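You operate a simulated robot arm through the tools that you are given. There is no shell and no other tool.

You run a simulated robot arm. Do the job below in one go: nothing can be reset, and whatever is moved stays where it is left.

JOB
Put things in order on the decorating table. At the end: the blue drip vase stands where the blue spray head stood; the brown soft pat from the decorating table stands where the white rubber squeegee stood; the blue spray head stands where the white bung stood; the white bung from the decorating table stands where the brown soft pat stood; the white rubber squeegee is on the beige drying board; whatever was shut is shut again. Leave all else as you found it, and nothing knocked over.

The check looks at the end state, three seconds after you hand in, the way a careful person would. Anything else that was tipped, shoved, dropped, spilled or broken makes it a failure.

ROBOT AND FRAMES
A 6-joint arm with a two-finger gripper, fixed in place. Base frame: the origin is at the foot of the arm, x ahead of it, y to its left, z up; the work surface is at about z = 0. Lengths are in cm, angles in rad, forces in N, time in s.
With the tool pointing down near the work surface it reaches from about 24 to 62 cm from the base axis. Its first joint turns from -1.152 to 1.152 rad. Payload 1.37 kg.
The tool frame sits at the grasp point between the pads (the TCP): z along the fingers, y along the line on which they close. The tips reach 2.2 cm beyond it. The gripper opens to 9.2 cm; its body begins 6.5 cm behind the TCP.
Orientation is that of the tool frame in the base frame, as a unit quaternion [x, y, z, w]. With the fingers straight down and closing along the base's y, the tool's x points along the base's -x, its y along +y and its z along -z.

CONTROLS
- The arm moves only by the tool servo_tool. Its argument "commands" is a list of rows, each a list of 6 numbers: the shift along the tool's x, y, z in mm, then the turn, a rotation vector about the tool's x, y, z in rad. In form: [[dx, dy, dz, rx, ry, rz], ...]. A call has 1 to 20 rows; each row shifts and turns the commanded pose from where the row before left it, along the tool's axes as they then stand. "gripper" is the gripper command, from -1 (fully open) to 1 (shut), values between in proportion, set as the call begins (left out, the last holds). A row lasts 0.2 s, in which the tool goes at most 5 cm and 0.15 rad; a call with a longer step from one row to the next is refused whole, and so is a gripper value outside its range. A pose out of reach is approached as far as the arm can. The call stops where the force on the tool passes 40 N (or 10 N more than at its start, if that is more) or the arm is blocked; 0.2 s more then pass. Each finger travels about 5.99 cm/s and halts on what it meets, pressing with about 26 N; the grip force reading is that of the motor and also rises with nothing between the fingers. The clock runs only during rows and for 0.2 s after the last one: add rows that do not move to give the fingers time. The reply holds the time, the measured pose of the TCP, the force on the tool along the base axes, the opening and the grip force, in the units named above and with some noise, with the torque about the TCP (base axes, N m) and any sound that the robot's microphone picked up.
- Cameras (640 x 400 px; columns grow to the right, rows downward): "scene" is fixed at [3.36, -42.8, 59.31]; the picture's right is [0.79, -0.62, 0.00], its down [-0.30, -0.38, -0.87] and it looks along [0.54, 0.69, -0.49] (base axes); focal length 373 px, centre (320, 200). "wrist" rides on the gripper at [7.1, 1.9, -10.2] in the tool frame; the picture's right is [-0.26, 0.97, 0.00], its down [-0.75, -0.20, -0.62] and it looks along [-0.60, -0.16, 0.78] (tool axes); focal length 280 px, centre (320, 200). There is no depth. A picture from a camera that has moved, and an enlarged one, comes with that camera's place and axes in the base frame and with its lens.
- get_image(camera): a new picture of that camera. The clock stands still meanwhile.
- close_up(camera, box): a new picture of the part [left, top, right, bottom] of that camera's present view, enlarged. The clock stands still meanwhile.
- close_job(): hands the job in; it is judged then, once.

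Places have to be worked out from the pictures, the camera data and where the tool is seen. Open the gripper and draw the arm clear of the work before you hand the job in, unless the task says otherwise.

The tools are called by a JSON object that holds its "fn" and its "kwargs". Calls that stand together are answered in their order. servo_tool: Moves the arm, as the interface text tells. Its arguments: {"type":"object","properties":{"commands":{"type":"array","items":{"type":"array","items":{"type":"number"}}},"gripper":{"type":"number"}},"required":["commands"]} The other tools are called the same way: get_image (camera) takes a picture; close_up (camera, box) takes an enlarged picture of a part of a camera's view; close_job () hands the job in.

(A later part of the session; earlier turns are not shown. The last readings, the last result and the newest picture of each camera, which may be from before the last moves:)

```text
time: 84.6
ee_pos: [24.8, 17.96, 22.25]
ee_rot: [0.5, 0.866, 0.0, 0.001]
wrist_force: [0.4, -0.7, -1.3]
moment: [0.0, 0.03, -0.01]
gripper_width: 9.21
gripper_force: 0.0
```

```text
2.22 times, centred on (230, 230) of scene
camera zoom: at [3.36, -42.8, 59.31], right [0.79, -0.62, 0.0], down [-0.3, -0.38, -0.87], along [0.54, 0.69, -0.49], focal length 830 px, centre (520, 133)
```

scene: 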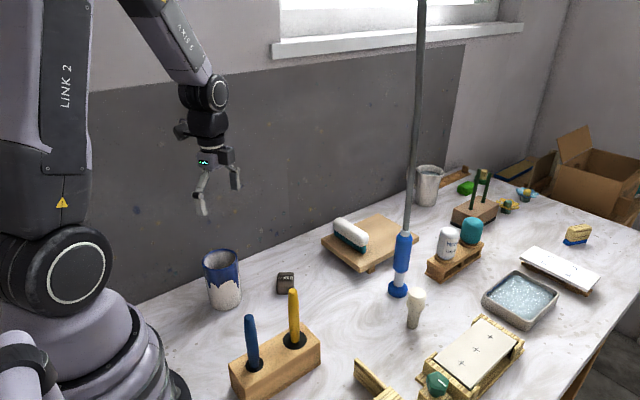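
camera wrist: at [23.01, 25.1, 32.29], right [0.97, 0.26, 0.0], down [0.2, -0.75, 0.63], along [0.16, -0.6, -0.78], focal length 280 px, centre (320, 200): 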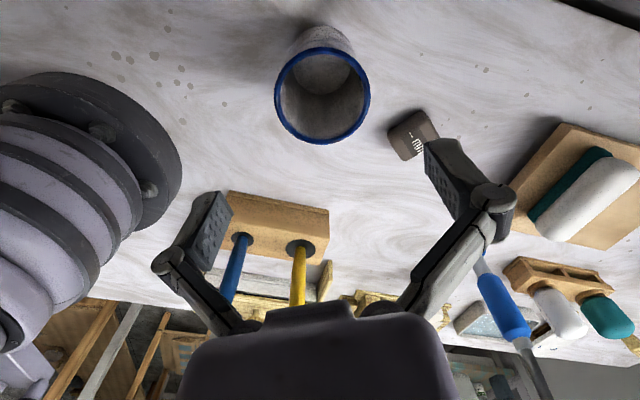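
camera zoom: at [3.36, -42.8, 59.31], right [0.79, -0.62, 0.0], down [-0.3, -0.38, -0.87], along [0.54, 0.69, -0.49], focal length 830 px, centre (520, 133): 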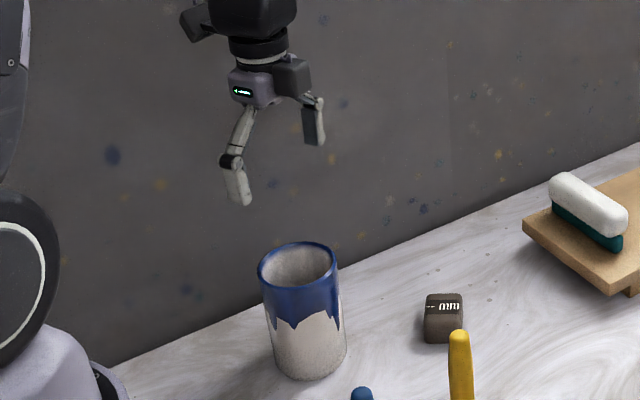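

The vase centre is within 0.3 cm of the tool axis. I'll correct and go down until the tips are just above the rim, then check again.

{"fn": "servo_tool", "kwargs": {"commands": [[2.3, 1.9, 0, 0, 0, 0], [0, 0, 25, 0, 0, 0], [0, 0, 25, 0, 0, 0], [0, 0, 20, 0, 0, 0], [0, 0, 0, 0, 0, 0], [0, 0, 0, 0, 0, 0]]}}

{"fn": "get_image", "kwargs": {"camera": "wrist"}}

{"fn": "close_up", "kwargs": {"camera": "scene", "box": [150, 180, 310, 320]}}

```text
time: 86.0
ee_pos: [24.86, 18.18, 14.99]
ee_rot: [0.5, 0.866, -0.001, 0.0]
wrist_force: [0.0, 0.3, 0.6]
moment: [-0.02, -0.03, -0.01]
gripper_width: 9.23
gripper_force: 0.1
```

```text
taken
camera wrist: at [23.01, 25.28, 24.91], right [0.97, 0.26, 0.0], down [0.2, -0.75, 0.62], along [0.16, -0.6, -0.78], focal length 280 px, centre (320, 200)
```

wrist: 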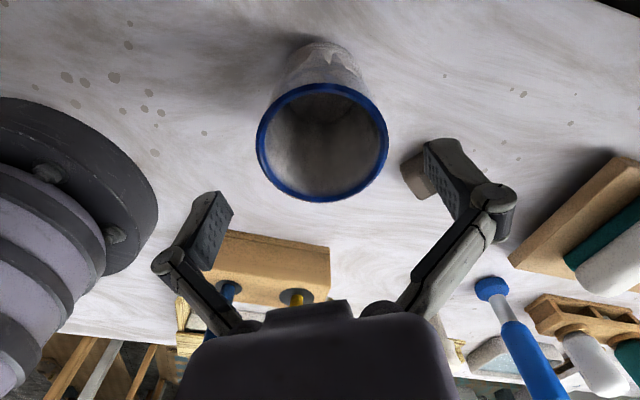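

```text
2.86 times, centred on (230, 250) of scene
camera zoom: at [3.36, -42.8, 59.31], right [0.79, -0.62, 0.0], down [-0.3, -0.38, -0.87], along [0.54, 0.69, -0.49], focal length 1067 px, centre (577, 57)
```

zoom: 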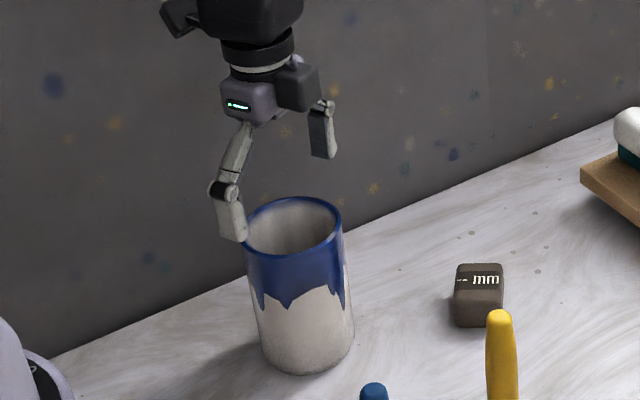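

The rim is centred within about 1.5 mm. I'll descend around the vase to z ≈ 8 and close.

{"fn": "servo_tool", "kwargs": {"commands": [[0, 1.2, 10, 0, 0, 0], [0, 0, 20, 0, 0, 0], [0, 0, 20, 0, 0, 0], [0, 0, 20, 0, 0, 0], [0, 0, 0, 0, 0, 0]]}}

{"fn": "get_image", "kwargs": {"camera": "wrist"}}

{"fn": "close_up", "kwargs": {"camera": "scene", "box": [150, 180, 310, 320]}}

```text
time: 87.2
ee_pos: [25.19, 18.36, 7.99]
ee_rot: [0.499, 0.866, 0.0, 0.0]
wrist_force: [-0.1, -0.1, 1.9]
moment: [-0.02, -0.01, -0.02]
gripper_width: 9.2
gripper_force: 0.0
```

```text
taken
camera wrist: at [23.23, 25.52, 18.09], right [0.97, 0.26, 0.0], down [0.2, -0.75, 0.63], along [0.16, -0.6, -0.78], focal length 280 px, centre (320, 200)
```

wrist: 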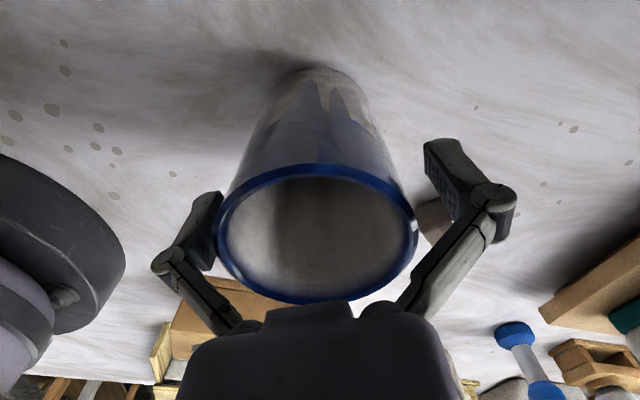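

```text
2.86 times, centred on (230, 250) of scene
camera zoom: at [3.36, -42.8, 59.31], right [0.79, -0.62, 0.0], down [-0.3, -0.38, -0.87], along [0.54, 0.69, -0.49], focal length 1067 px, centre (577, 57)
```

zoom: 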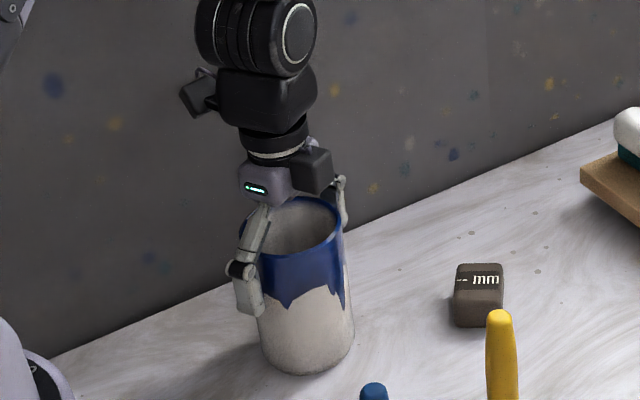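

The vase is between the fingers with no contact yet. Closing now.

{"fn": "servo_tool", "kwargs": {"commands": [[0, 0, 0, 0, 0, 0], [0, 0, 0, 0, 0, 0], [0, 0, 0, 0, 0, 0], [0, 0, 0, 0, 0, 0]], "gripper": 0.1}}

{"fn": "servo_tool", "kwargs": {"commands": [[0, 0, -5, 0, 0, 0], [0, 0, -10, 0, 0, 0], [0, 0, 0, 0, 0, 0]]}}

{"fn": "close_up", "kwargs": {"camera": "scene", "box": [150, 180, 310, 320]}}

```text
time: 88.2
ee_pos: [24.96, 18.44, 8.18]
ee_rot: [0.5, 0.866, 0.0, 0.0]
wrist_force: [-5.6, -4.4, 22.4]
moment: [-0.03, 0.0, 0.0]
gripper_width: 7.04
gripper_force: 26.0
```

```text
time: 89.0
ee_pos: [25.06, 18.3, 9.73]
ee_rot: [0.5, 0.866, -0.001, 0.001]
wrist_force: [0.1, 0.1, -3.5]
moment: [0.02, 0.0, -0.02]
gripper_width: 6.84
gripper_force: 26.6
```

```text
2.86 times, centred on (230, 250) of scene
camera zoom: at [3.36, -42.8, 59.31], right [0.79, -0.62, 0.0], down [-0.3, -0.38, -0.87], along [0.54, 0.69, -0.49], focal length 1067 px, centre (577, 57)
```

zoom: 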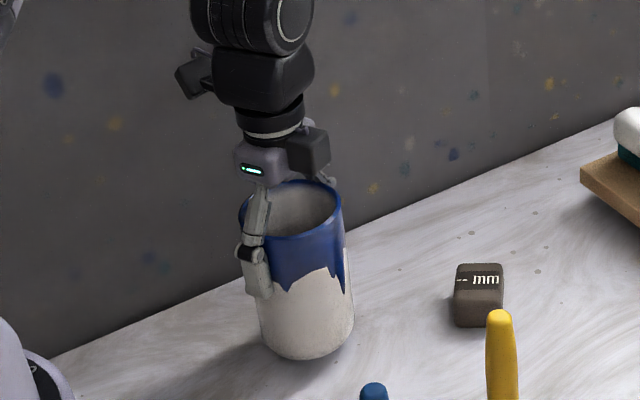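

The vase is held upright and weighs about 3.5 N. I'll raise it to z ≈ 22 and carry it straight to the spray head's old place at about (44.85, 0.25); that area is clear now.

{"fn": "servo_tool", "kwargs": {"commands": [[0, 0, -20, 0, 0, 0], [0, 0, -28, 0, 0, 0], [0, 0, -28, 0, 0, 0], [0, 0, -28, 0, 0, 0], [0, 0, -26, 0, 0, 0], [-25, 8, 0, 0, 0, 0], [-30, 9.6, 0, 0, 0, 0], [-30, 9.6, 0, 0, 0, 0], [-30, 9.6, 0, 0, 0, 0], [-30, 9.6, 0, 0, 0, 0], [-30, 9.6, 0, 0, 0, 0], [-30, 9.6, 0, 0, 0, 0], [-30, 9.6, 0, 0, 0, 0], [-20.6, 6.4, 0, 0, 0, 0], [0, 0, 0, 0, 0, 0], [0, 0, 0, 0, 0, 0]]}}

{"fn": "get_image", "kwargs": {"camera": "scene"}}

{"fn": "get_image", "kwargs": {"camera": "wrist"}}

```text
time: 92.4
ee_pos: [44.53, 0.34, 22.36]
ee_rot: [0.5, 0.866, 0.0, 0.0]
wrist_force: [-0.3, -1.6, -2.8]
moment: [-0.06, -0.01, -0.01]
gripper_width: 6.85
gripper_force: 26.1
```

```text
taken
```

scene: 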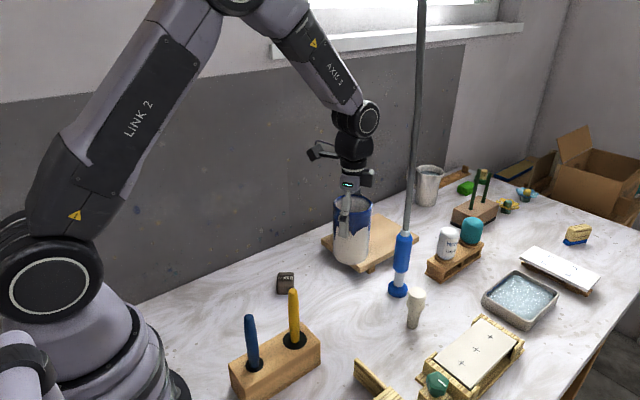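

```text
taken
camera wrist: at [42.71, 7.44, 32.51], right [0.97, 0.26, 0.0], down [0.2, -0.75, 0.62], along [0.16, -0.6, -0.78], focal length 280 px, centre (320, 200)
```

wrist: 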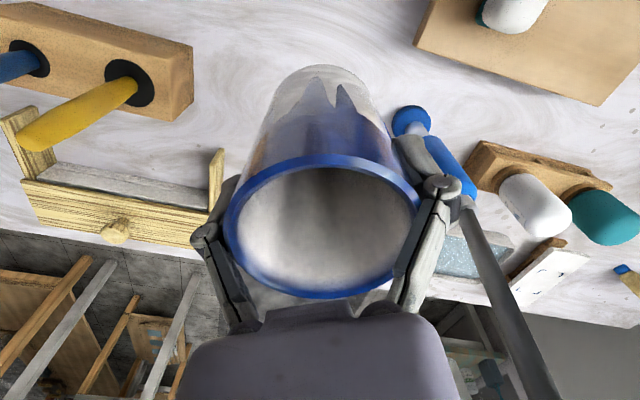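

The vase hangs over its target. I'll take another reading to average out the noise before lowering.

{"fn": "servo_tool", "kwargs": {"commands": [[0, 0, 20, 0, 0, 0], [0, 0, 20, 0, 0, 0], [0, 0, 0, 0, 0, 0]]}}

{"fn": "servo_tool", "kwargs": {"commands": [[0, 0, 0, 0, 0, 0]]}}

{"fn": "servo_tool", "kwargs": {"commands": [[0, 0, 0, 0, 0, 0]]}}

```text
time: 93.2
ee_pos: [44.54, 0.17, 18.44]
ee_rot: [0.5, 0.866, 0.0, 0.0]
wrist_force: [0.1, -0.2, -3.1]
moment: [0.02, 0.01, 0.01]
gripper_width: 6.85
gripper_force: 25.7
```

```text
time: 93.6
ee_pos: [44.51, 0.21, 18.59]
ee_rot: [0.5, 0.866, -0.001, -0.001]
wrist_force: [-0.5, 0.7, -1.9]
moment: [0.01, -0.01, -0.02]
gripper_width: 6.85
gripper_force: 26.0
```

```text
time: 94.0
ee_pos: [44.65, 0.24, 18.56]
ee_rot: [0.5, 0.866, 0.0, -0.001]
wrist_force: [1.1, -0.6, -2.0]
moment: [-0.03, 0.03, 0.0]
gripper_width: 6.87
gripper_force: 26.3
```

The average puts me at (44.56, 0.24), while the head stood at about (44.97, 0.3). I'll shift 4 mm in x and lower to just above the table.

{"fn": "servo_tool", "kwargs": {"commands": [[-1.6, 3.7, 0, 0, 0, 0], [0, 0, 30, 0, 0, 0], [0, 0, 30, 0, 0, 0], [0, 0, 25, 0, 0, 0], [0, 0, 10, 0, 0, 0], [0, 0, 0, 0, 0, 0]]}}

{"fn": "close_up", "kwargs": {"camera": "scene", "box": [270, 200, 430, 330]}}

```text
time: 95.4
ee_pos: [45.18, 0.22, 9.1]
ee_rot: [0.5, 0.866, 0.0, 0.0]
wrist_force: [0.9, 0.4, -2.6]
moment: [-0.02, 0.0, 0.03]
gripper_width: 6.88
gripper_force: 25.8
```

```text
3.08 times, centred on (350, 265) of scene
camera zoom: at [3.36, -42.8, 59.31], right [0.79, -0.62, 0.0], down [-0.3, -0.38, -0.87], along [0.54, 0.69, -0.49], focal length 1149 px, centre (228, 0)
```

zoom: 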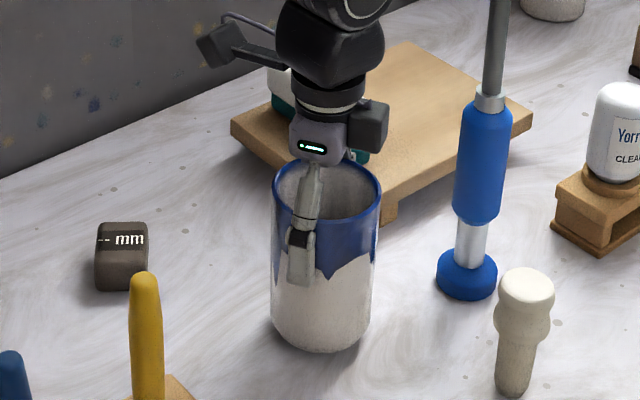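

The vase lines up with the head's old spot (pixel column ~350). I'll lower it the last centimetre carefully.

{"fn": "servo_tool", "kwargs": {"commands": [[0, 0, 5, 0, 0, 0], [0, 0, 2, 0, 0, 0], [0, 0, 0, 0, 0, 0]]}}

{"fn": "servo_tool", "kwargs": {"commands": [[0, 0, 1.5, 0, 0, 0], [0, 0, 0, 0, 0, 0]]}}

```text
time: 96.2
ee_pos: [45.27, 0.37, 8.47]
ee_rot: [0.501, 0.866, 0.0, 0.0]
wrist_force: [0.0, 0.3, -2.9]
moment: [-0.01, 0.02, 0.02]
gripper_width: 6.85
gripper_force: 26.3
```

```text
time: 96.8
ee_pos: [45.28, 0.21, 8.21]
ee_rot: [0.499, 0.866, 0.0, 0.002]
wrist_force: [-4.9, -7.8, 19.4]
moment: [-0.09, 0.27, 0.02]
gripper_width: 6.89
gripper_force: 26.1
```

It's on the table and pressing at 19 N, so I'll ease off a little and open the fingers.

{"fn": "servo_tool", "kwargs": {"commands": [[0, 0, -0.8, 0, 0, 0], [0, 0, 0, 0, 0, 0]]}}

{"fn": "servo_tool", "kwargs": {"commands": [[0, 0, 0, 0, 0, 0], [0, 0, 0, 0, 0, 0], [0, 0, 0, 0, 0, 0], [0, 0, 0, 0, 0, 0]], "gripper": -1}}

{"fn": "get_image", "kwargs": {"camera": "wrist"}}

{"fn": "close_up", "kwargs": {"camera": "scene", "box": [270, 200, 430, 330]}}

```text
time: 97.4
ee_pos: [45.22, 0.33, 8.22]
ee_rot: [0.501, 0.866, 0.0, 0.001]
wrist_force: [3.0, -3.7, 8.8]
moment: [0.0, -0.19, -0.05]
gripper_width: 6.85
gripper_force: 25.1
```

```text
time: 98.4
ee_pos: [45.23, 0.39, 8.27]
ee_rot: [0.5, 0.866, 0.0, -0.001]
wrist_force: [0.7, -0.2, 0.4]
moment: [-0.02, -0.02, 0.0]
gripper_width: 9.17
gripper_force: 0.0
```

```text
taken
camera wrist: at [43.29, 7.52, 18.33], right [0.97, 0.26, 0.0], down [0.2, -0.75, 0.63], along [0.16, -0.6, -0.78], focal length 280 px, centre (320, 200)
```

wrist: 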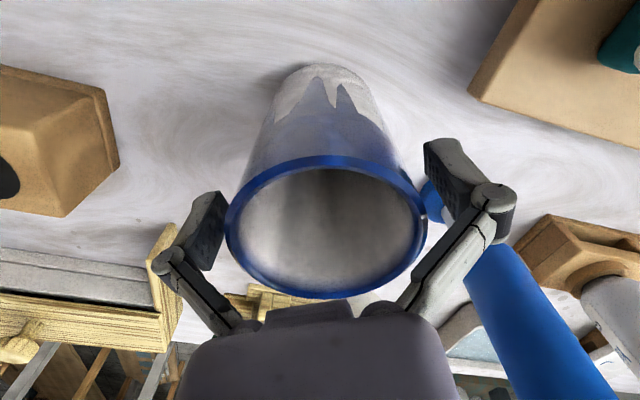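

```text
3.08 times, centred on (350, 265) of scene
camera zoom: at [3.36, -42.8, 59.31], right [0.79, -0.62, 0.0], down [-0.3, -0.38, -0.87], along [0.54, 0.69, -0.49], focal length 1149 px, centre (228, 0)
```

zoom: 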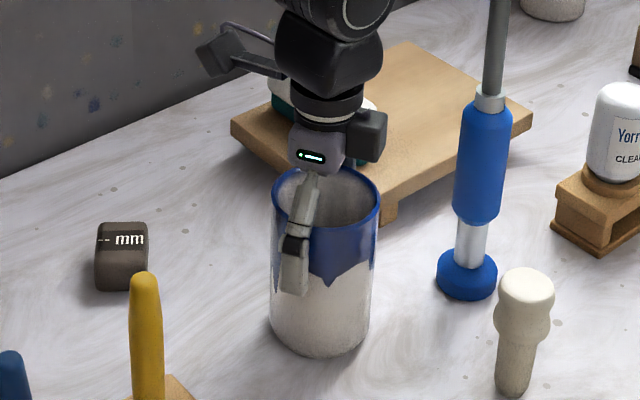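

The vase stands upright and free. I'll centre by 1.5 mm so neither finger brushes the rim, then rise straight up.

{"fn": "servo_tool", "kwargs": {"commands": [[0, 1.5, 0, 0, 0, 0], [0, 0, -15, 0, 0, 0], [0, 0, -25, 0, 0, 0], [0, 0, -35, 0, 0, 0], [0, 0, -35, 0, 0, 0], [0, 0, -30, 0, 0, 0], [0, 0, 0, 0, 0, 0]]}}

{"fn": "get_image", "kwargs": {"camera": "scene"}}

{"fn": "get_image", "kwargs": {"camera": "wrist"}}

```text
time: 100.0
ee_pos: [45.2, 0.62, 22.43]
ee_rot: [0.499, 0.866, 0.0, 0.0]
wrist_force: [-0.2, 0.4, 0.7]
moment: [-0.01, 0.02, 0.02]
gripper_width: 9.19
gripper_force: 0.1
```

```text
taken
```

scene: 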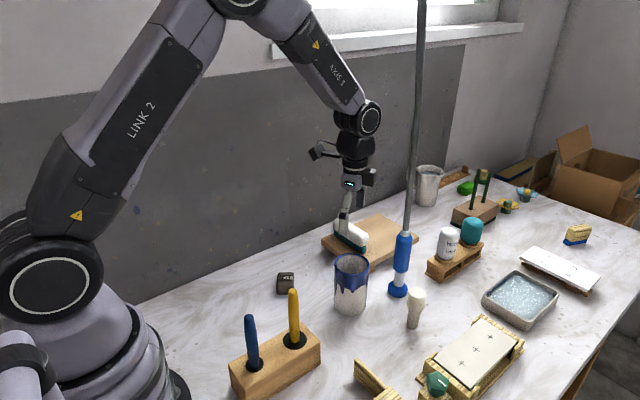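

```text
taken
camera wrist: at [43.34, 7.71, 32.4], right [0.97, 0.26, 0.0], down [0.2, -0.75, 0.62], along [0.16, -0.6, -0.78], focal length 280 px, centre (320, 200)
```

wrist: 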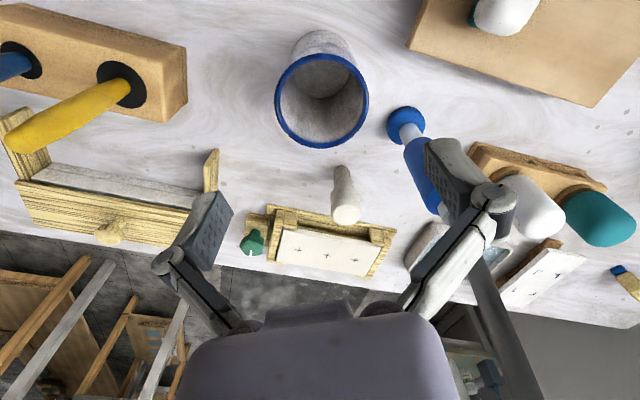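

The vase stands at the spray head's old place. Now for the head's final move: I'll shift left, yaw to 90° and line up beside the parked head.

{"fn": "servo_tool", "kwargs": {"commands": [[22.4, 24.5, 0, 0, 0, 0], [22.4, 24.5, 0, 0, 0, 0], [22.4, 24.5, 0, 0, 0, 0], [0, 0, 0, 0, 0, 0.131], [0, 0, 0, 0, 0, 0.131], [0, 0, 0, 0, 0, 0.131], [0, 0, 0, 0, 0, 0.131], [0, 28, 0, 0, 0, 0], [0, 28, 0, 0, 0, 0], [0, 27, 0, 0, 0, 0], [0, 0, 0, 0, 0, 0]]}}

{"fn": "get_image", "kwargs": {"camera": "wrist"}}

{"fn": "get_image", "kwargs": {"camera": "scene"}}

```text
time: 102.4
ee_pos: [56.72, 9.96, 22.46]
ee_rot: [0.707, 0.707, 0.0, 0.001]
wrist_force: [0.5, -0.8, -0.1]
moment: [0.0, -0.02, 0.02]
gripper_width: 9.23
gripper_force: 0.2
```

```text
taken
camera wrist: at [58.6, 17.21, 32.56], right [0.97, -0.26, 0.0], down [-0.2, -0.75, 0.63], along [-0.16, -0.6, -0.78], focal length 280 px, centre (320, 200)
```

wrist: 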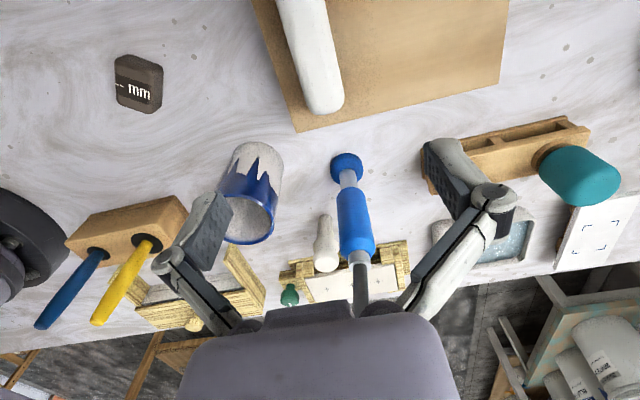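

```text
taken
```

scene: 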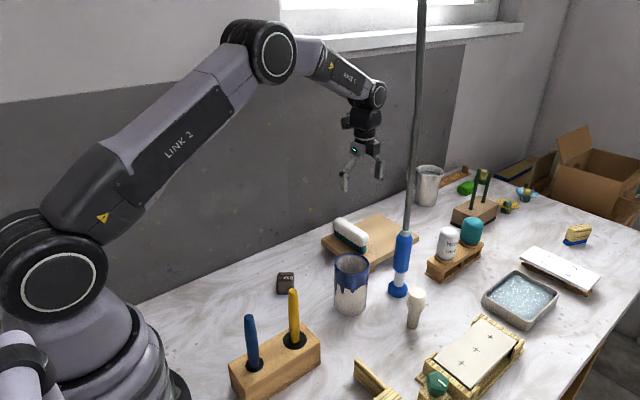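

The parked head is lined up within 0.3 cm of my closing plane. I'll tilt to 45° while moving in as before.

{"fn": "servo_tool", "kwargs": {"commands": [[-8.5, 0, 0, 0, -0.131, 0], [-8.43, 0, 1.11, 0, -0.131, 0], [-8.21, 0, 2.2, 0, -0.131, 0], [-7.85, 0, 3.25, 0, -0.131, 0], [-7.36, 0, 4.25, 0, -0.131, 0], [-6.74, 2, 5.18, 0, -0.131, 0], [0, 0, 0, 0, 0, 0], [14, 0, 14, 0, 0, 0], [14, 0, 14, 0, 0, 0], [0, 0, 20, 0, 0, 0], [0, 0, 0, 0, 0, 0]]}}

{"fn": "get_image", "kwargs": {"camera": "wrist"}}

{"fn": "close_up", "kwargs": {"camera": "scene", "box": [320, 170, 480, 310]}}

```text
time: 104.8
ee_pos: [56.75, 3.19, 17.13]
ee_rot: [0.652, 0.654, -0.271, 0.272]
wrist_force: [0.1, -0.6, 0.6]
moment: [0.0, 0.0, 0.0]
gripper_width: 9.2
gripper_force: 0.1
```

```text
taken
camera wrist: at [58.7, 15.55, 19.07], right [0.97, -0.19, 0.19], down [-0.2, -0.09, 0.97], along [-0.16, -0.98, -0.12], focal length 280 px, centre (320, 200)
```

wrist: 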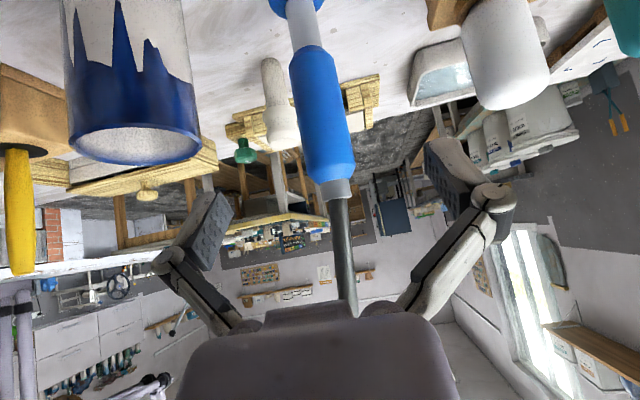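

```text
2.86 times, centred on (400, 240) of scene
camera zoom: at [3.36, -42.8, 59.31], right [0.79, -0.62, 0.0], down [-0.3, -0.38, -0.87], along [0.54, 0.69, -0.49], focal length 1067 px, centre (91, 86)
```

zoom: 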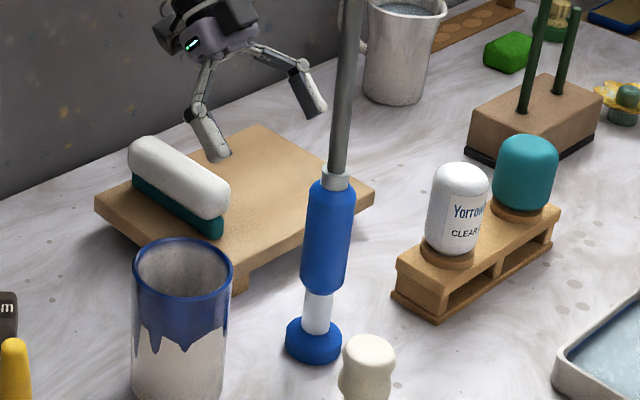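

The handle is within 1 mm of the closing plane. I'll slide in 8.8 cm along the tool axis and close.

{"fn": "servo_tool", "kwargs": {"commands": [[0, 0.7, 22, 0, 0, 0], [0, 0, 22, 0, 0, 0], [0, 0, 22, 0, 0, 0], [0, 0, 15, 0, 0, 0], [0, 0, 7, 0, 0, 0], [0, 0, 0, 0, 0, 0]]}}

{"fn": "get_image", "kwargs": {"camera": "wrist"}}

{"fn": "close_up", "kwargs": {"camera": "scene", "box": [320, 170, 480, 310]}}

```text
time: 106.2
ee_pos: [56.88, -2.97, 10.79]
ee_rot: [0.653, 0.653, -0.271, 0.271]
wrist_force: [-1.3, -0.2, -1.0]
moment: [0.01, -0.03, 0.01]
gripper_width: 9.22
gripper_force: 0.1
```

```text
taken
camera wrist: at [58.88, 9.42, 12.81], right [0.97, -0.19, 0.19], down [-0.2, -0.09, 0.97], along [-0.16, -0.98, -0.12], focal length 280 px, centre (320, 200)
```

wrist: 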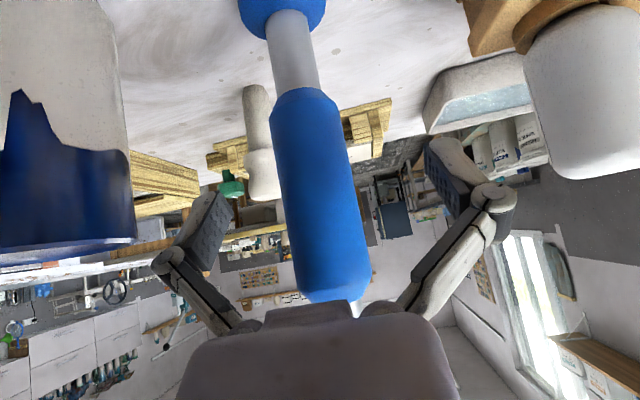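

```text
2.86 times, centred on (400, 240) of scene
camera zoom: at [3.36, -42.8, 59.31], right [0.79, -0.62, 0.0], down [-0.3, -0.38, -0.87], along [0.54, 0.69, -0.49], focal length 1067 px, centre (91, 86)
```

zoom: 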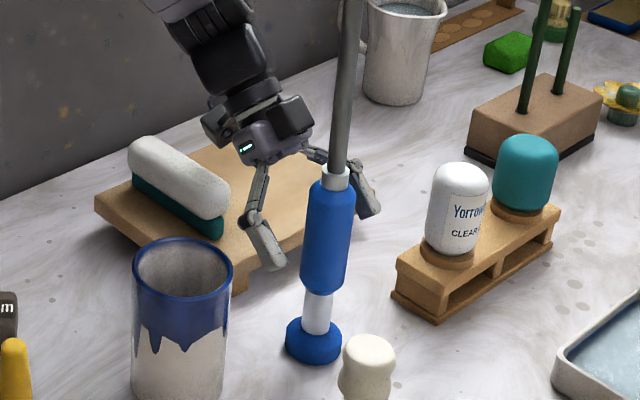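

The geometry matches the first grasp. Last time closing pushed the handle 0.2 cm, so I'll shift the closing plane by -1.8 mm first and then close.

{"fn": "servo_tool", "kwargs": {"commands": [[0, -1.8, 0, 0, 0, 0], [0, 0, 0, 0, 0, 0]]}}

{"fn": "servo_tool", "kwargs": {"commands": [[0, 0, 0, 0, 0, 0], [0, 0, 0, 0, 0, 0], [0, 0, 0, 0, 0, 0], [0, 0, 0, 0, 0, 0], [0, 0, 0, 0, 0, 0]], "gripper": 0.5}}

{"fn": "close_up", "kwargs": {"camera": "scene", "box": [320, 170, 480, 310]}}

{"fn": "get_image", "kwargs": {"camera": "wrist"}}

```text
time: 106.8
ee_pos: [56.77, -2.86, 10.74]
ee_rot: [0.653, 0.653, -0.272, 0.272]
wrist_force: [-0.1, -0.2, 0.6]
moment: [-0.05, -0.02, -0.01]
gripper_width: 9.17
gripper_force: 0.1
```

```text
time: 108.0
ee_pos: [56.75, -2.9, 10.73]
ee_rot: [0.653, 0.653, -0.271, 0.271]
wrist_force: [-1.5, 1.3, 3.7]
moment: [0.05, 0.04, 0.03]
gripper_width: 3.28
gripper_force: 26.2
```

```text
2.86 times, centred on (400, 240) of scene
camera zoom: at [3.36, -42.8, 59.31], right [0.79, -0.62, 0.0], down [-0.3, -0.38, -0.87], along [0.54, 0.69, -0.49], focal length 1067 px, centre (91, 86)
```

zoom: 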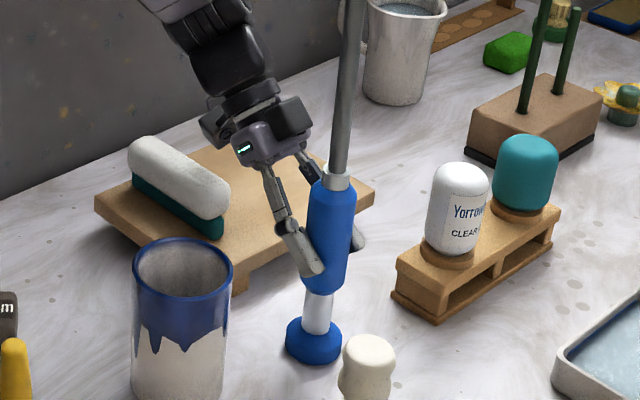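

```text
taken
camera wrist: at [58.7, 9.43, 12.79], right [0.96, -0.18, 0.19], down [-0.2, -0.09, 0.97], along [-0.16, -0.98, -0.12], focal length 280 px, centre (320, 200)
```

wrist: 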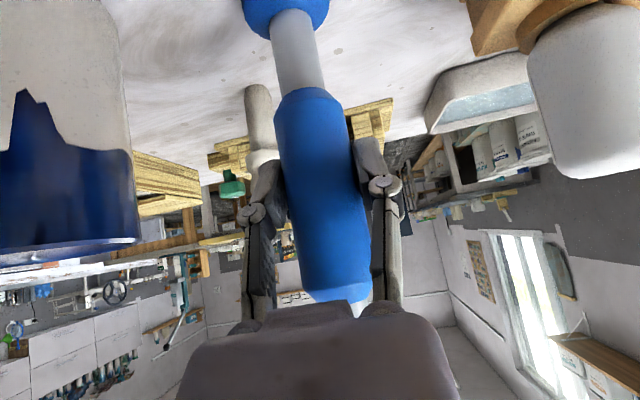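

The head is gripped without any lean this time. I'll lift it about 10.5 cm so its disc clears the squeegee and board, watching the force.

{"fn": "servo_tool", "kwargs": {"commands": [[-4, 0, -4, 0, 0, 0], [-10, 0, -10, 0, 0, 0], [-15, 0, -15, 0, 0, 0], [-15, 0, -15, 0, 0, 0], [-15, 0, -15, 0, 0, 0], [-15, 0, -15, 0, 0, 0], [0, 0, 0, 0, 0, 0]]}}

{"fn": "get_image", "kwargs": {"camera": "scene"}}

{"fn": "get_image", "kwargs": {"camera": "wrist"}}

```text
time: 109.6
ee_pos: [56.68, -2.77, 21.31]
ee_rot: [0.654, 0.653, -0.271, 0.27]
wrist_force: [0.0, -0.4, -3.0]
moment: [0.02, -0.01, 0.0]
gripper_width: 3.26
gripper_force: 25.7
```

```text
taken
```

scene: 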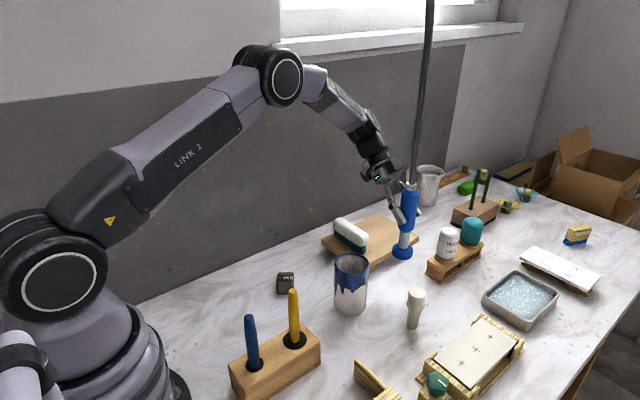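

```text
taken
camera wrist: at [58.59, 9.43, 23.34], right [0.97, -0.19, 0.18], down [-0.2, -0.09, 0.97], along [-0.16, -0.98, -0.12], focal length 280 px, centre (320, 200)
```

wrist: 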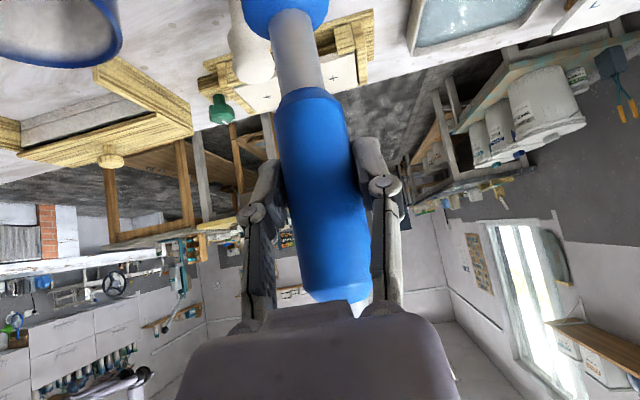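

The load is steady at about 3 N. I'll carry the head around the left of the vase at disc height above 10 cm, in slow steps.

{"fn": "servo_tool", "kwargs": {"commands": [[10.5, -7.9, -15.2, 0, 0, 0], [10.5, -7.9, -15.2, 0, 0, 0], [10.5, -7.9, -15.2, 0, 0, 0], [10.5, -7.9, -15.2, 0, 0, 0], [10.5, -7.9, -15.2, 0, 0, 0], [10.5, -8, -15.2, 0, 0, 0], [0, 0, 0, 0, 0, 0]]}}

{"fn": "get_image", "kwargs": {"camera": "scene"}}

```text
time: 111.2
ee_pos: [51.79, 8.12, 23.38]
ee_rot: [0.654, 0.653, -0.271, 0.27]
wrist_force: [0.5, 0.3, -2.7]
moment: [0.0, 0.02, -0.02]
gripper_width: 3.28
gripper_force: 26.1
```

```text
taken
```

scene: 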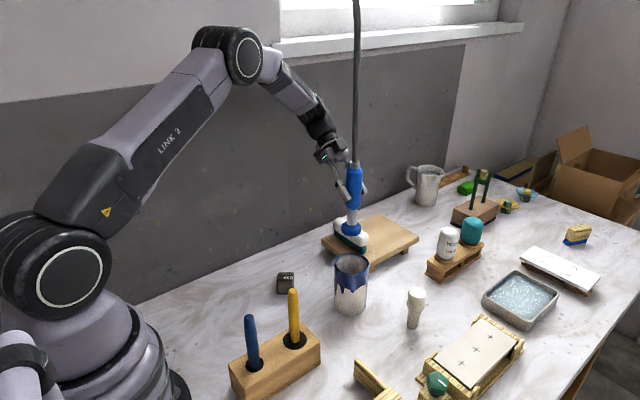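

The head is high above the board edge and everything below is untouched. I'll continue along y ≈ 8 past the vase, then in to the bung's old place.

{"fn": "servo_tool", "kwargs": {"commands": [[0.6, -20, -0.6, 0, 0, 0], [0.6, -20, -0.6, 0, 0, 0], [0.6, -20, -0.6, 0, 0, 0], [0.6, -20, -0.6, 0, 0, 0], [0.6, -20, -0.6, 0, 0, 0], [0.5, -20, -0.5, 0, 0, 0], [0, 0, 0, 0, 0, 0]]}}

{"fn": "servo_tool", "kwargs": {"commands": [[-5.7, -18, 5.7, 0, 0, 0], [-5.7, -18, 5.7, 0, 0, 0], [-5.7, -18, 5.7, 0, 0, 0], [-5.7, -18, 5.7, 0, 0, 0], [-5.5, -18, 5.5, 0, 0, 0], [0, 0, 0, 0, 0, 0]]}}

{"fn": "get_image", "kwargs": {"camera": "scene"}}

{"fn": "get_image", "kwargs": {"camera": "wrist"}}

```text
time: 112.8
ee_pos: [39.89, 8.58, 23.12]
ee_rot: [0.653, 0.653, -0.27, 0.271]
wrist_force: [0.4, 0.1, -3.3]
moment: [0.01, -0.01, 0.04]
gripper_width: 3.28
gripper_force: 26.0
```

```text
time: 114.2
ee_pos: [30.98, 4.58, 23.19]
ee_rot: [0.652, 0.653, -0.271, 0.272]
wrist_force: [-0.2, 0.4, -2.8]
moment: [0.0, 0.02, 0.01]
gripper_width: 3.26
gripper_force: 25.9
```

```text
taken
```

scene: 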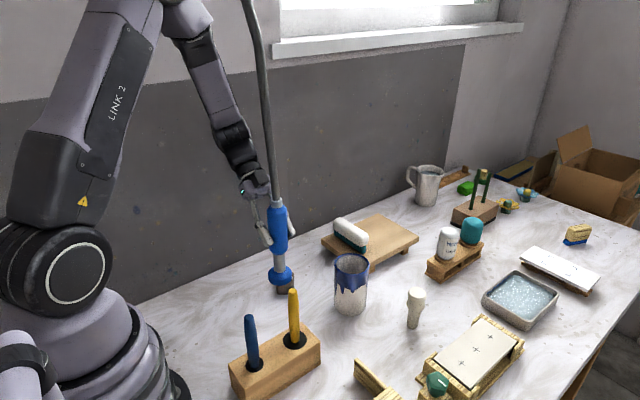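

```text
taken
camera wrist: at [32.93, 16.79, 25.38], right [0.97, -0.19, 0.19], down [-0.2, -0.09, 0.97], along [-0.16, -0.98, -0.12], focal length 280 px, centre (320, 200)
```

wrist: 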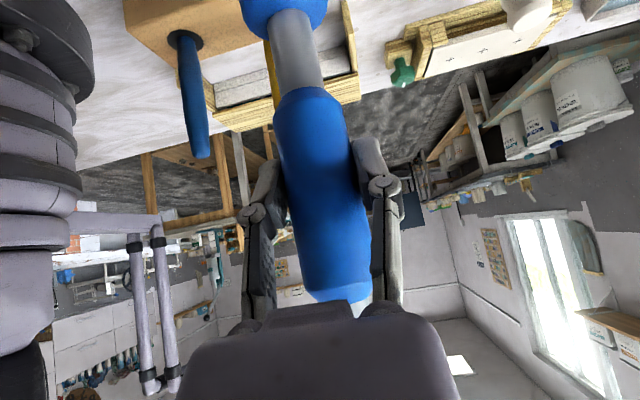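

The head is over the bung's old place; readings put me at about (30.95, 4.58) versus the target (30.75, 4.6). I'll correct 2 mm and lower to just above the table.

{"fn": "servo_tool", "kwargs": {"commands": [[0, -2, 0, 0, 0, 0], [14, 0, 14, 0, 0, 0], [14, 0, 14, 0, 0, 0], [14, 0, 14, 0, 0, 0], [14, 0, 14, 0, 0, 0], [14, 0, 14, 0, 0, 0], [11, 0, 11, 0, 0, 0], [0, 0, 0, 0, 0, 0]]}}

{"fn": "get_image", "kwargs": {"camera": "wrist"}}

{"fn": "close_up", "kwargs": {"camera": "scene", "box": [200, 200, 380, 350]}}

{"fn": "get_image", "kwargs": {"camera": "scene"}}

```text
time: 116.0
ee_pos: [31.15, 4.86, 12.07]
ee_rot: [0.653, 0.654, -0.272, 0.269]
wrist_force: [-0.5, 0.3, -3.5]
moment: [0.03, 0.0, 0.03]
gripper_width: 3.27
gripper_force: 26.0
out of reach, approached as far as the arm can: row 7
```

```text
taken
camera wrist: at [33.25, 17.13, 14.18], right [0.97, -0.19, 0.18], down [-0.2, -0.09, 0.98], along [-0.17, -0.98, -0.12], focal length 280 px, centre (320, 200)
```

wrist: 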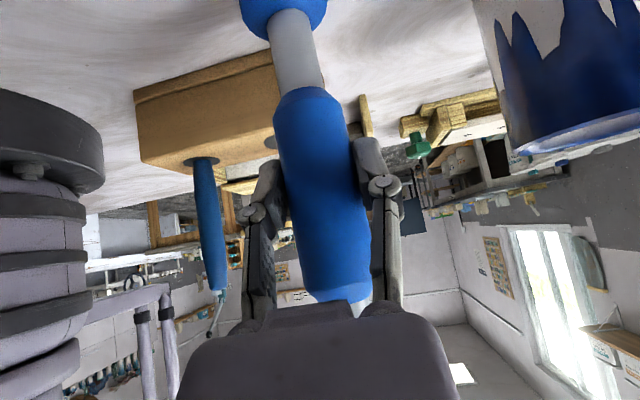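

```text
2.67 times, centred on (290, 275) of scene
camera zoom: at [3.36, -42.8, 59.31], right [0.79, -0.62, 0.0], down [-0.3, -0.38, -0.87], along [0.54, 0.69, -0.49], focal length 996 px, centre (400, 0)
```

zoom: 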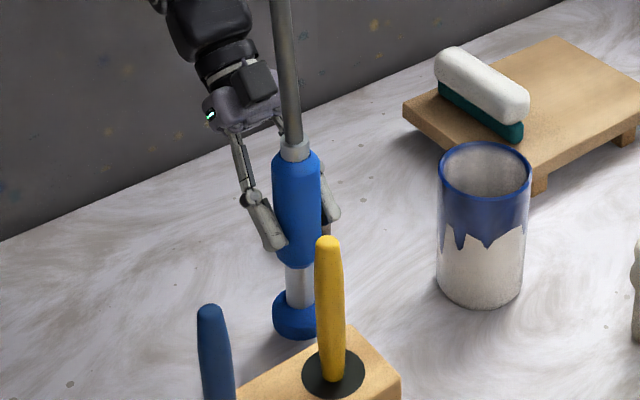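

```text
taken
```

scene: 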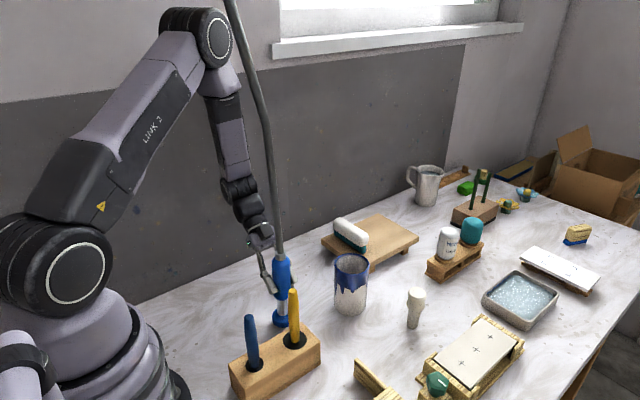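

The arm reports a reach limit here: with this wrist orientation it stops about 1.3 cm short of the table. I won't drop the head from there. I'll set it down slightly further out, near (36.5, 3.5), where the arm can reach lower, and regrip it about 2.7 cm higher so the final placement stays within reach.

{"fn": "servo_tool", "kwargs": {"commands": [[-14, 0, -14, 0, 0, 0], [-14, 0, -14, 0, 0, 0], [-2.6, 19.2, 2.6, 0, 0, 0], [-2.6, 19.2, 2.6, 0, 0, 0], [-2.6, 19.1, 2.6, 0, 0, 0], [0, 0, 0, 0, 0, 0]]}}

{"fn": "get_image", "kwargs": {"camera": "scene"}}

```text
time: 117.4
ee_pos: [37.14, 3.52, 16.01]
ee_rot: [0.652, 0.654, -0.271, 0.272]
wrist_force: [0.2, 0.2, -2.1]
moment: [0.04, -0.02, 0.03]
gripper_width: 3.29
gripper_force: 26.4
```

```text
taken
```

scene: 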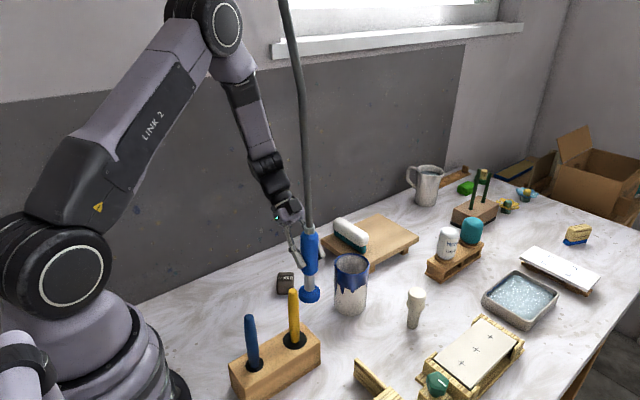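

The arm is at (37.1, 3.5); opening there would bring a finger close to the vase. I'll shift back to x ≈ 35, lower the head there and keep the opening small for the regrip.

{"fn": "servo_tool", "kwargs": {"commands": [[2, -11, -2, 0, 0, 0], [1.5, -11, -1.5, 0, 0, 0], [11.3, 0, 11.3, 0, 0, 0], [11.3, 0, 11.3, 0, 0, 0], [10.6, 0, 10.6, 0, 0, 0], [0, 0, 0, 0, 0, 0]]}}

{"fn": "close_up", "kwargs": {"camera": "scene", "box": [220, 200, 400, 340]}}

```text
time: 118.8
ee_pos: [34.96, 4.2, 11.36]
ee_rot: [0.654, 0.653, -0.271, 0.27]
wrist_force: [-0.6, 0.4, -4.6]
moment: [0.02, 0.04, -0.02]
gripper_width: 3.25
gripper_force: 26.0
```

```text
2.86 times, centred on (310, 270) of scene
camera zoom: at [3.36, -42.8, 59.31], right [0.79, -0.62, 0.0], down [-0.3, -0.38, -0.87], along [0.54, 0.69, -0.49], focal length 1067 px, centre (349, 0)
```

zoom: 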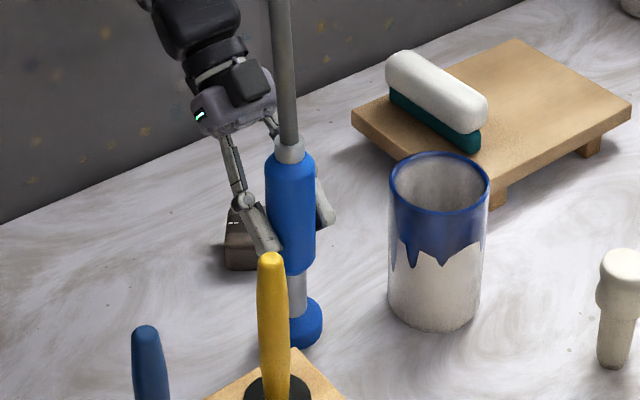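

No reach warning this time. I'll lower the remaining half-centimetre in small steps.

{"fn": "servo_tool", "kwargs": {"commands": [[2.1, 0, 2.1, 0, 0, 0], [1.1, 0, 1.1, 0, 0, 0], [0, 0, 0, 0, 0, 0]]}}

{"fn": "servo_tool", "kwargs": {"commands": [[0.7, 0, 0.7, 0, 0, 0], [0, 0, 0, 0, 0, 0]]}}

```text
time: 119.6
ee_pos: [34.94, 4.24, 10.94]
ee_rot: [0.653, 0.653, -0.271, 0.271]
wrist_force: [0.6, -0.3, -3.6]
moment: [-0.01, 0.0, -0.02]
gripper_width: 3.26
gripper_force: 25.9
```

```text
time: 120.2
ee_pos: [34.94, 4.23, 10.81]
ee_rot: [0.653, 0.654, -0.271, 0.271]
wrist_force: [0.5, 0.2, -2.9]
moment: [0.02, 0.03, 0.03]
gripper_width: 3.24
gripper_force: 26.0
```

{"fn": "servo_tool", "kwargs": {"commands": [[0.7, 0, 0.7, 0, 0, 0], [0, 0, 0, 0, 0, 0]]}}

```text
time: 120.8
ee_pos: [34.94, 4.22, 10.81]
ee_rot: [0.653, 0.653, -0.271, 0.271]
wrist_force: [-0.6, 0.2, 0.1]
moment: [0.03, 0.0, -0.01]
gripper_width: 3.26
gripper_force: 25.8
```

The table is now carrying the head's weight. I'll open to just 5.5 cm and check that it stands.

{"fn": "servo_tool", "kwargs": {"commands": [[0.3, 0, 0.3, 0, 0, 0], [0, 0, 0, 0, 0, 0]]}}

{"fn": "servo_tool", "kwargs": {"commands": [[0, 0, 0, 0, 0, 0], [0, 0, 0, 0, 0, 0], [0, 0, 0, 0, 0, 0], [0, 0, 0, 0, 0, 0]], "gripper": -0.2}}

{"fn": "close_up", "kwargs": {"camera": "scene", "box": [220, 200, 400, 340]}}

{"fn": "get_image", "kwargs": {"camera": "wrist"}}

{"fn": "get_image", "kwargs": {"camera": "scene"}}

```text
time: 121.4
ee_pos: [34.93, 4.27, 10.8]
ee_rot: [0.653, 0.653, -0.271, 0.271]
wrist_force: [-0.3, 0.1, -3.0]
moment: [0.04, -0.01, 0.01]
gripper_width: 3.29
gripper_force: 26.4
```

```text
time: 122.4
ee_pos: [34.95, 4.16, 10.86]
ee_rot: [0.653, 0.653, -0.271, 0.271]
wrist_force: [-0.1, -0.5, 0.5]
moment: [0.04, -0.04, 0.0]
gripper_width: 5.55
gripper_force: 0.1
```

```text
2.86 times, centred on (310, 270) of scene
camera zoom: at [3.36, -42.8, 59.31], right [0.79, -0.62, 0.0], down [-0.3, -0.38, -0.87], along [0.54, 0.69, -0.49], focal length 1067 px, centre (349, 0)
```

zoom: 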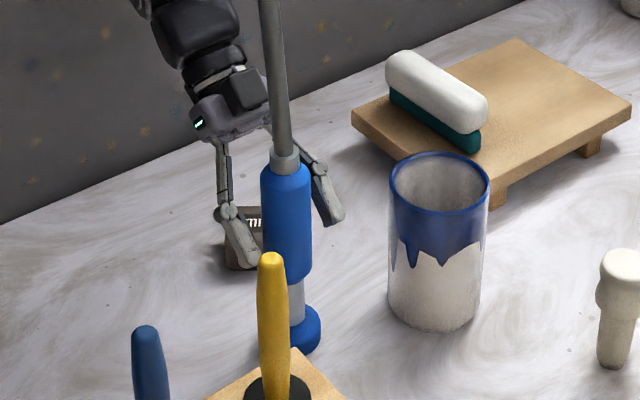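

```text
taken
camera wrist: at [36.89, 16.54, 12.88], right [0.97, -0.19, 0.19], down [-0.2, -0.09, 0.97], along [-0.16, -0.98, -0.12], focal length 280 px, centre (320, 200)
```

wrist: 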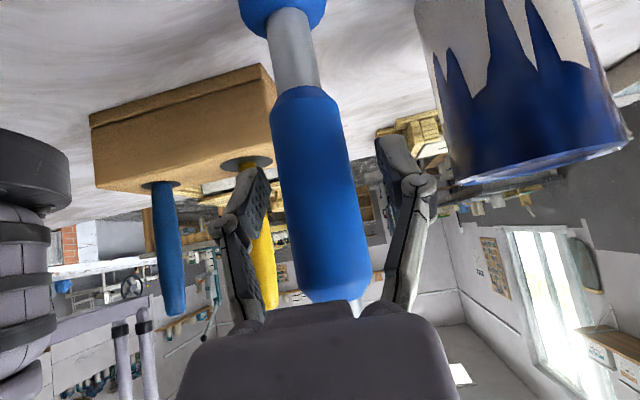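

```text
taken
```

scene: 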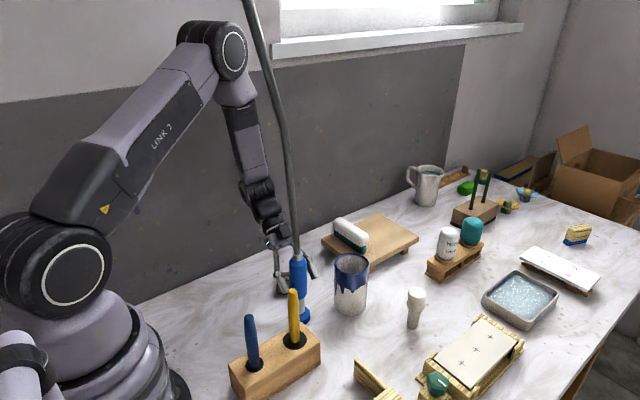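

The head stands on its own. I'll raise the gripper 2.7 cm along the handle and close again.

{"fn": "servo_tool", "kwargs": {"commands": [[-6.4, -1.5, -6.4, 0, 0, 0], [-6.4, 0, -6.4, 0, 0, 0], [-6.3, 0, -6.3, 0, 0, 0], [0, 0, 0, 0, 0, 0]]}}

{"fn": "get_image", "kwargs": {"camera": "wrist"}}

{"fn": "close_up", "kwargs": {"camera": "scene", "box": [220, 200, 400, 340]}}

```text
time: 123.4
ee_pos: [34.74, 4.27, 13.49]
ee_rot: [0.653, 0.654, -0.271, 0.271]
wrist_force: [0.4, 0.3, 0.7]
moment: [0.0, -0.02, -0.03]
gripper_width: 5.5
gripper_force: 0.1
```

```text
taken
camera wrist: at [36.61, 16.51, 15.56], right [0.96, -0.19, 0.19], down [-0.2, -0.09, 0.97], along [-0.16, -0.98, -0.12], focal length 280 px, centre (320, 200)
```

wrist: 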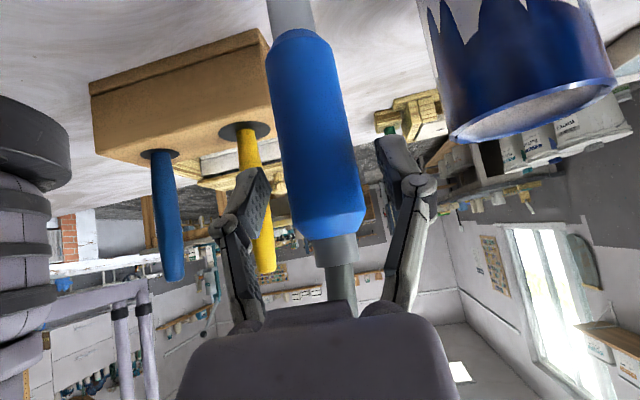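

```text
2.86 times, centred on (310, 270) of scene
camera zoom: at [3.36, -42.8, 59.31], right [0.79, -0.62, 0.0], down [-0.3, -0.38, -0.87], along [0.54, 0.69, -0.49], focal length 1067 px, centre (349, 0)
```

zoom: 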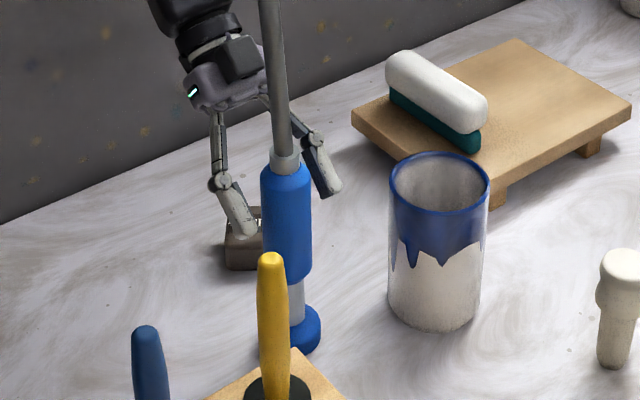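

The TCP is still 2 cm below the handle's top, so the pads will land fully on the handle. Closing.

{"fn": "servo_tool", "kwargs": {"commands": [[0, 0, 0, 0, 0, 0], [0, 0, 0, 0, 0, 0], [0, 0, 0, 0, 0, 0], [0, 0, 0, 0, 0, 0]], "gripper": 0.5}}

{"fn": "close_up", "kwargs": {"camera": "scene", "box": [220, 200, 400, 340]}}

{"fn": "get_image", "kwargs": {"camera": "wrist"}}

```text
time: 124.4
ee_pos: [34.61, 4.16, 13.53]
ee_rot: [0.653, 0.653, -0.271, 0.272]
wrist_force: [2.4, 0.5, 1.7]
moment: [-0.09, -0.13, 0.03]
gripper_width: 3.24
gripper_force: 25.9
```

```text
2.86 times, centred on (310, 270) of scene
camera zoom: at [3.36, -42.8, 59.31], right [0.79, -0.62, 0.0], down [-0.3, -0.38, -0.87], along [0.54, 0.69, -0.49], focal length 1067 px, centre (349, 0)
```

zoom: 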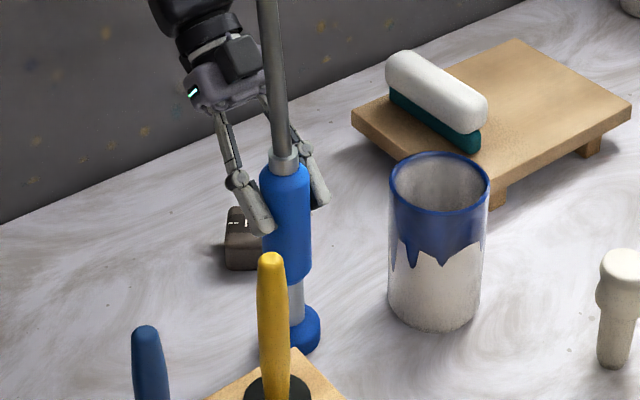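

```text
taken
camera wrist: at [36.63, 16.51, 15.56], right [0.96, -0.18, 0.19], down [-0.21, -0.09, 0.97], along [-0.16, -0.98, -0.12], focal length 280 px, centre (320, 200)
```

wrist: 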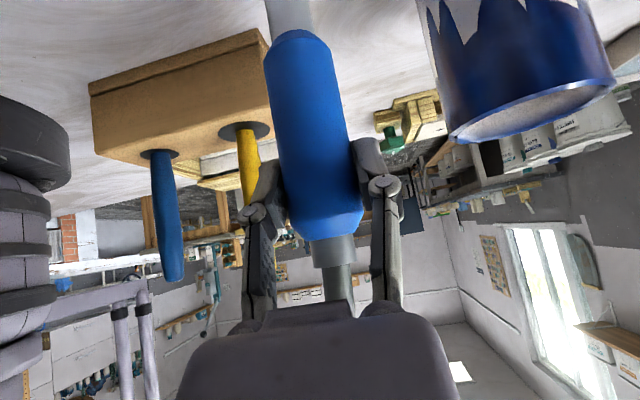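

The head is gripped higher up. I'll lift 2.5 cm and move it over to (30.7, 4.6).

{"fn": "servo_tool", "kwargs": {"commands": [[-8.9, 0, -8.9, 0, 0, 0], [-8.8, 0, -8.8, 0, 0, 0], [1.4, -20, -1.4, 0, 0, 0], [1.4, -19, -1.4, 0, 0, 0], [0, 0, 0, 0, 0, 0]]}}

{"fn": "servo_tool", "kwargs": {"commands": [[0, 0, 0, 0, 0, 0]]}}

{"fn": "get_image", "kwargs": {"camera": "scene"}}

{"fn": "close_up", "kwargs": {"camera": "scene", "box": [200, 200, 380, 350]}}

```text
time: 125.6
ee_pos: [30.87, 4.76, 15.81]
ee_rot: [0.653, 0.653, -0.271, 0.271]
wrist_force: [0.0, -0.2, -3.2]
moment: [0.05, 0.01, -0.03]
gripper_width: 3.25
gripper_force: 25.8
```

```text
time: 126.0
ee_pos: [30.87, 4.9, 15.82]
ee_rot: [0.653, 0.653, -0.271, 0.272]
wrist_force: [0.4, -0.4, -2.8]
moment: [-0.02, 0.01, 0.02]
gripper_width: 3.26
gripper_force: 26.1
```

```text
taken
```

scene: 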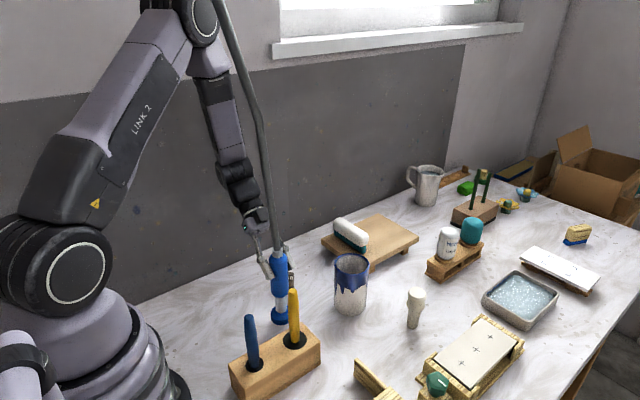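

```text
2.67 times, centred on (290, 275) of scene
camera zoom: at [3.36, -42.8, 59.31], right [0.79, -0.62, 0.0], down [-0.3, -0.38, -0.87], along [0.54, 0.69, -0.49], focal length 996 px, centre (400, 0)
```

zoom: 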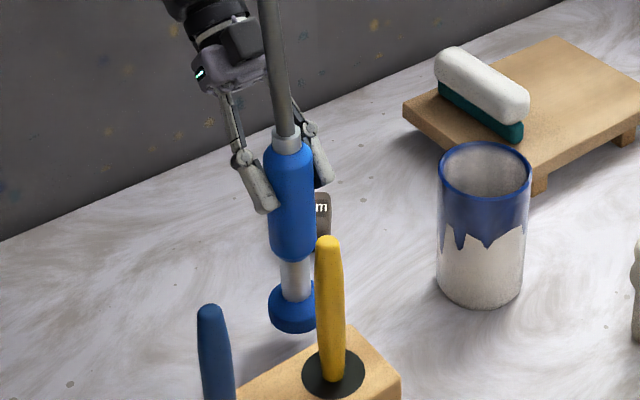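

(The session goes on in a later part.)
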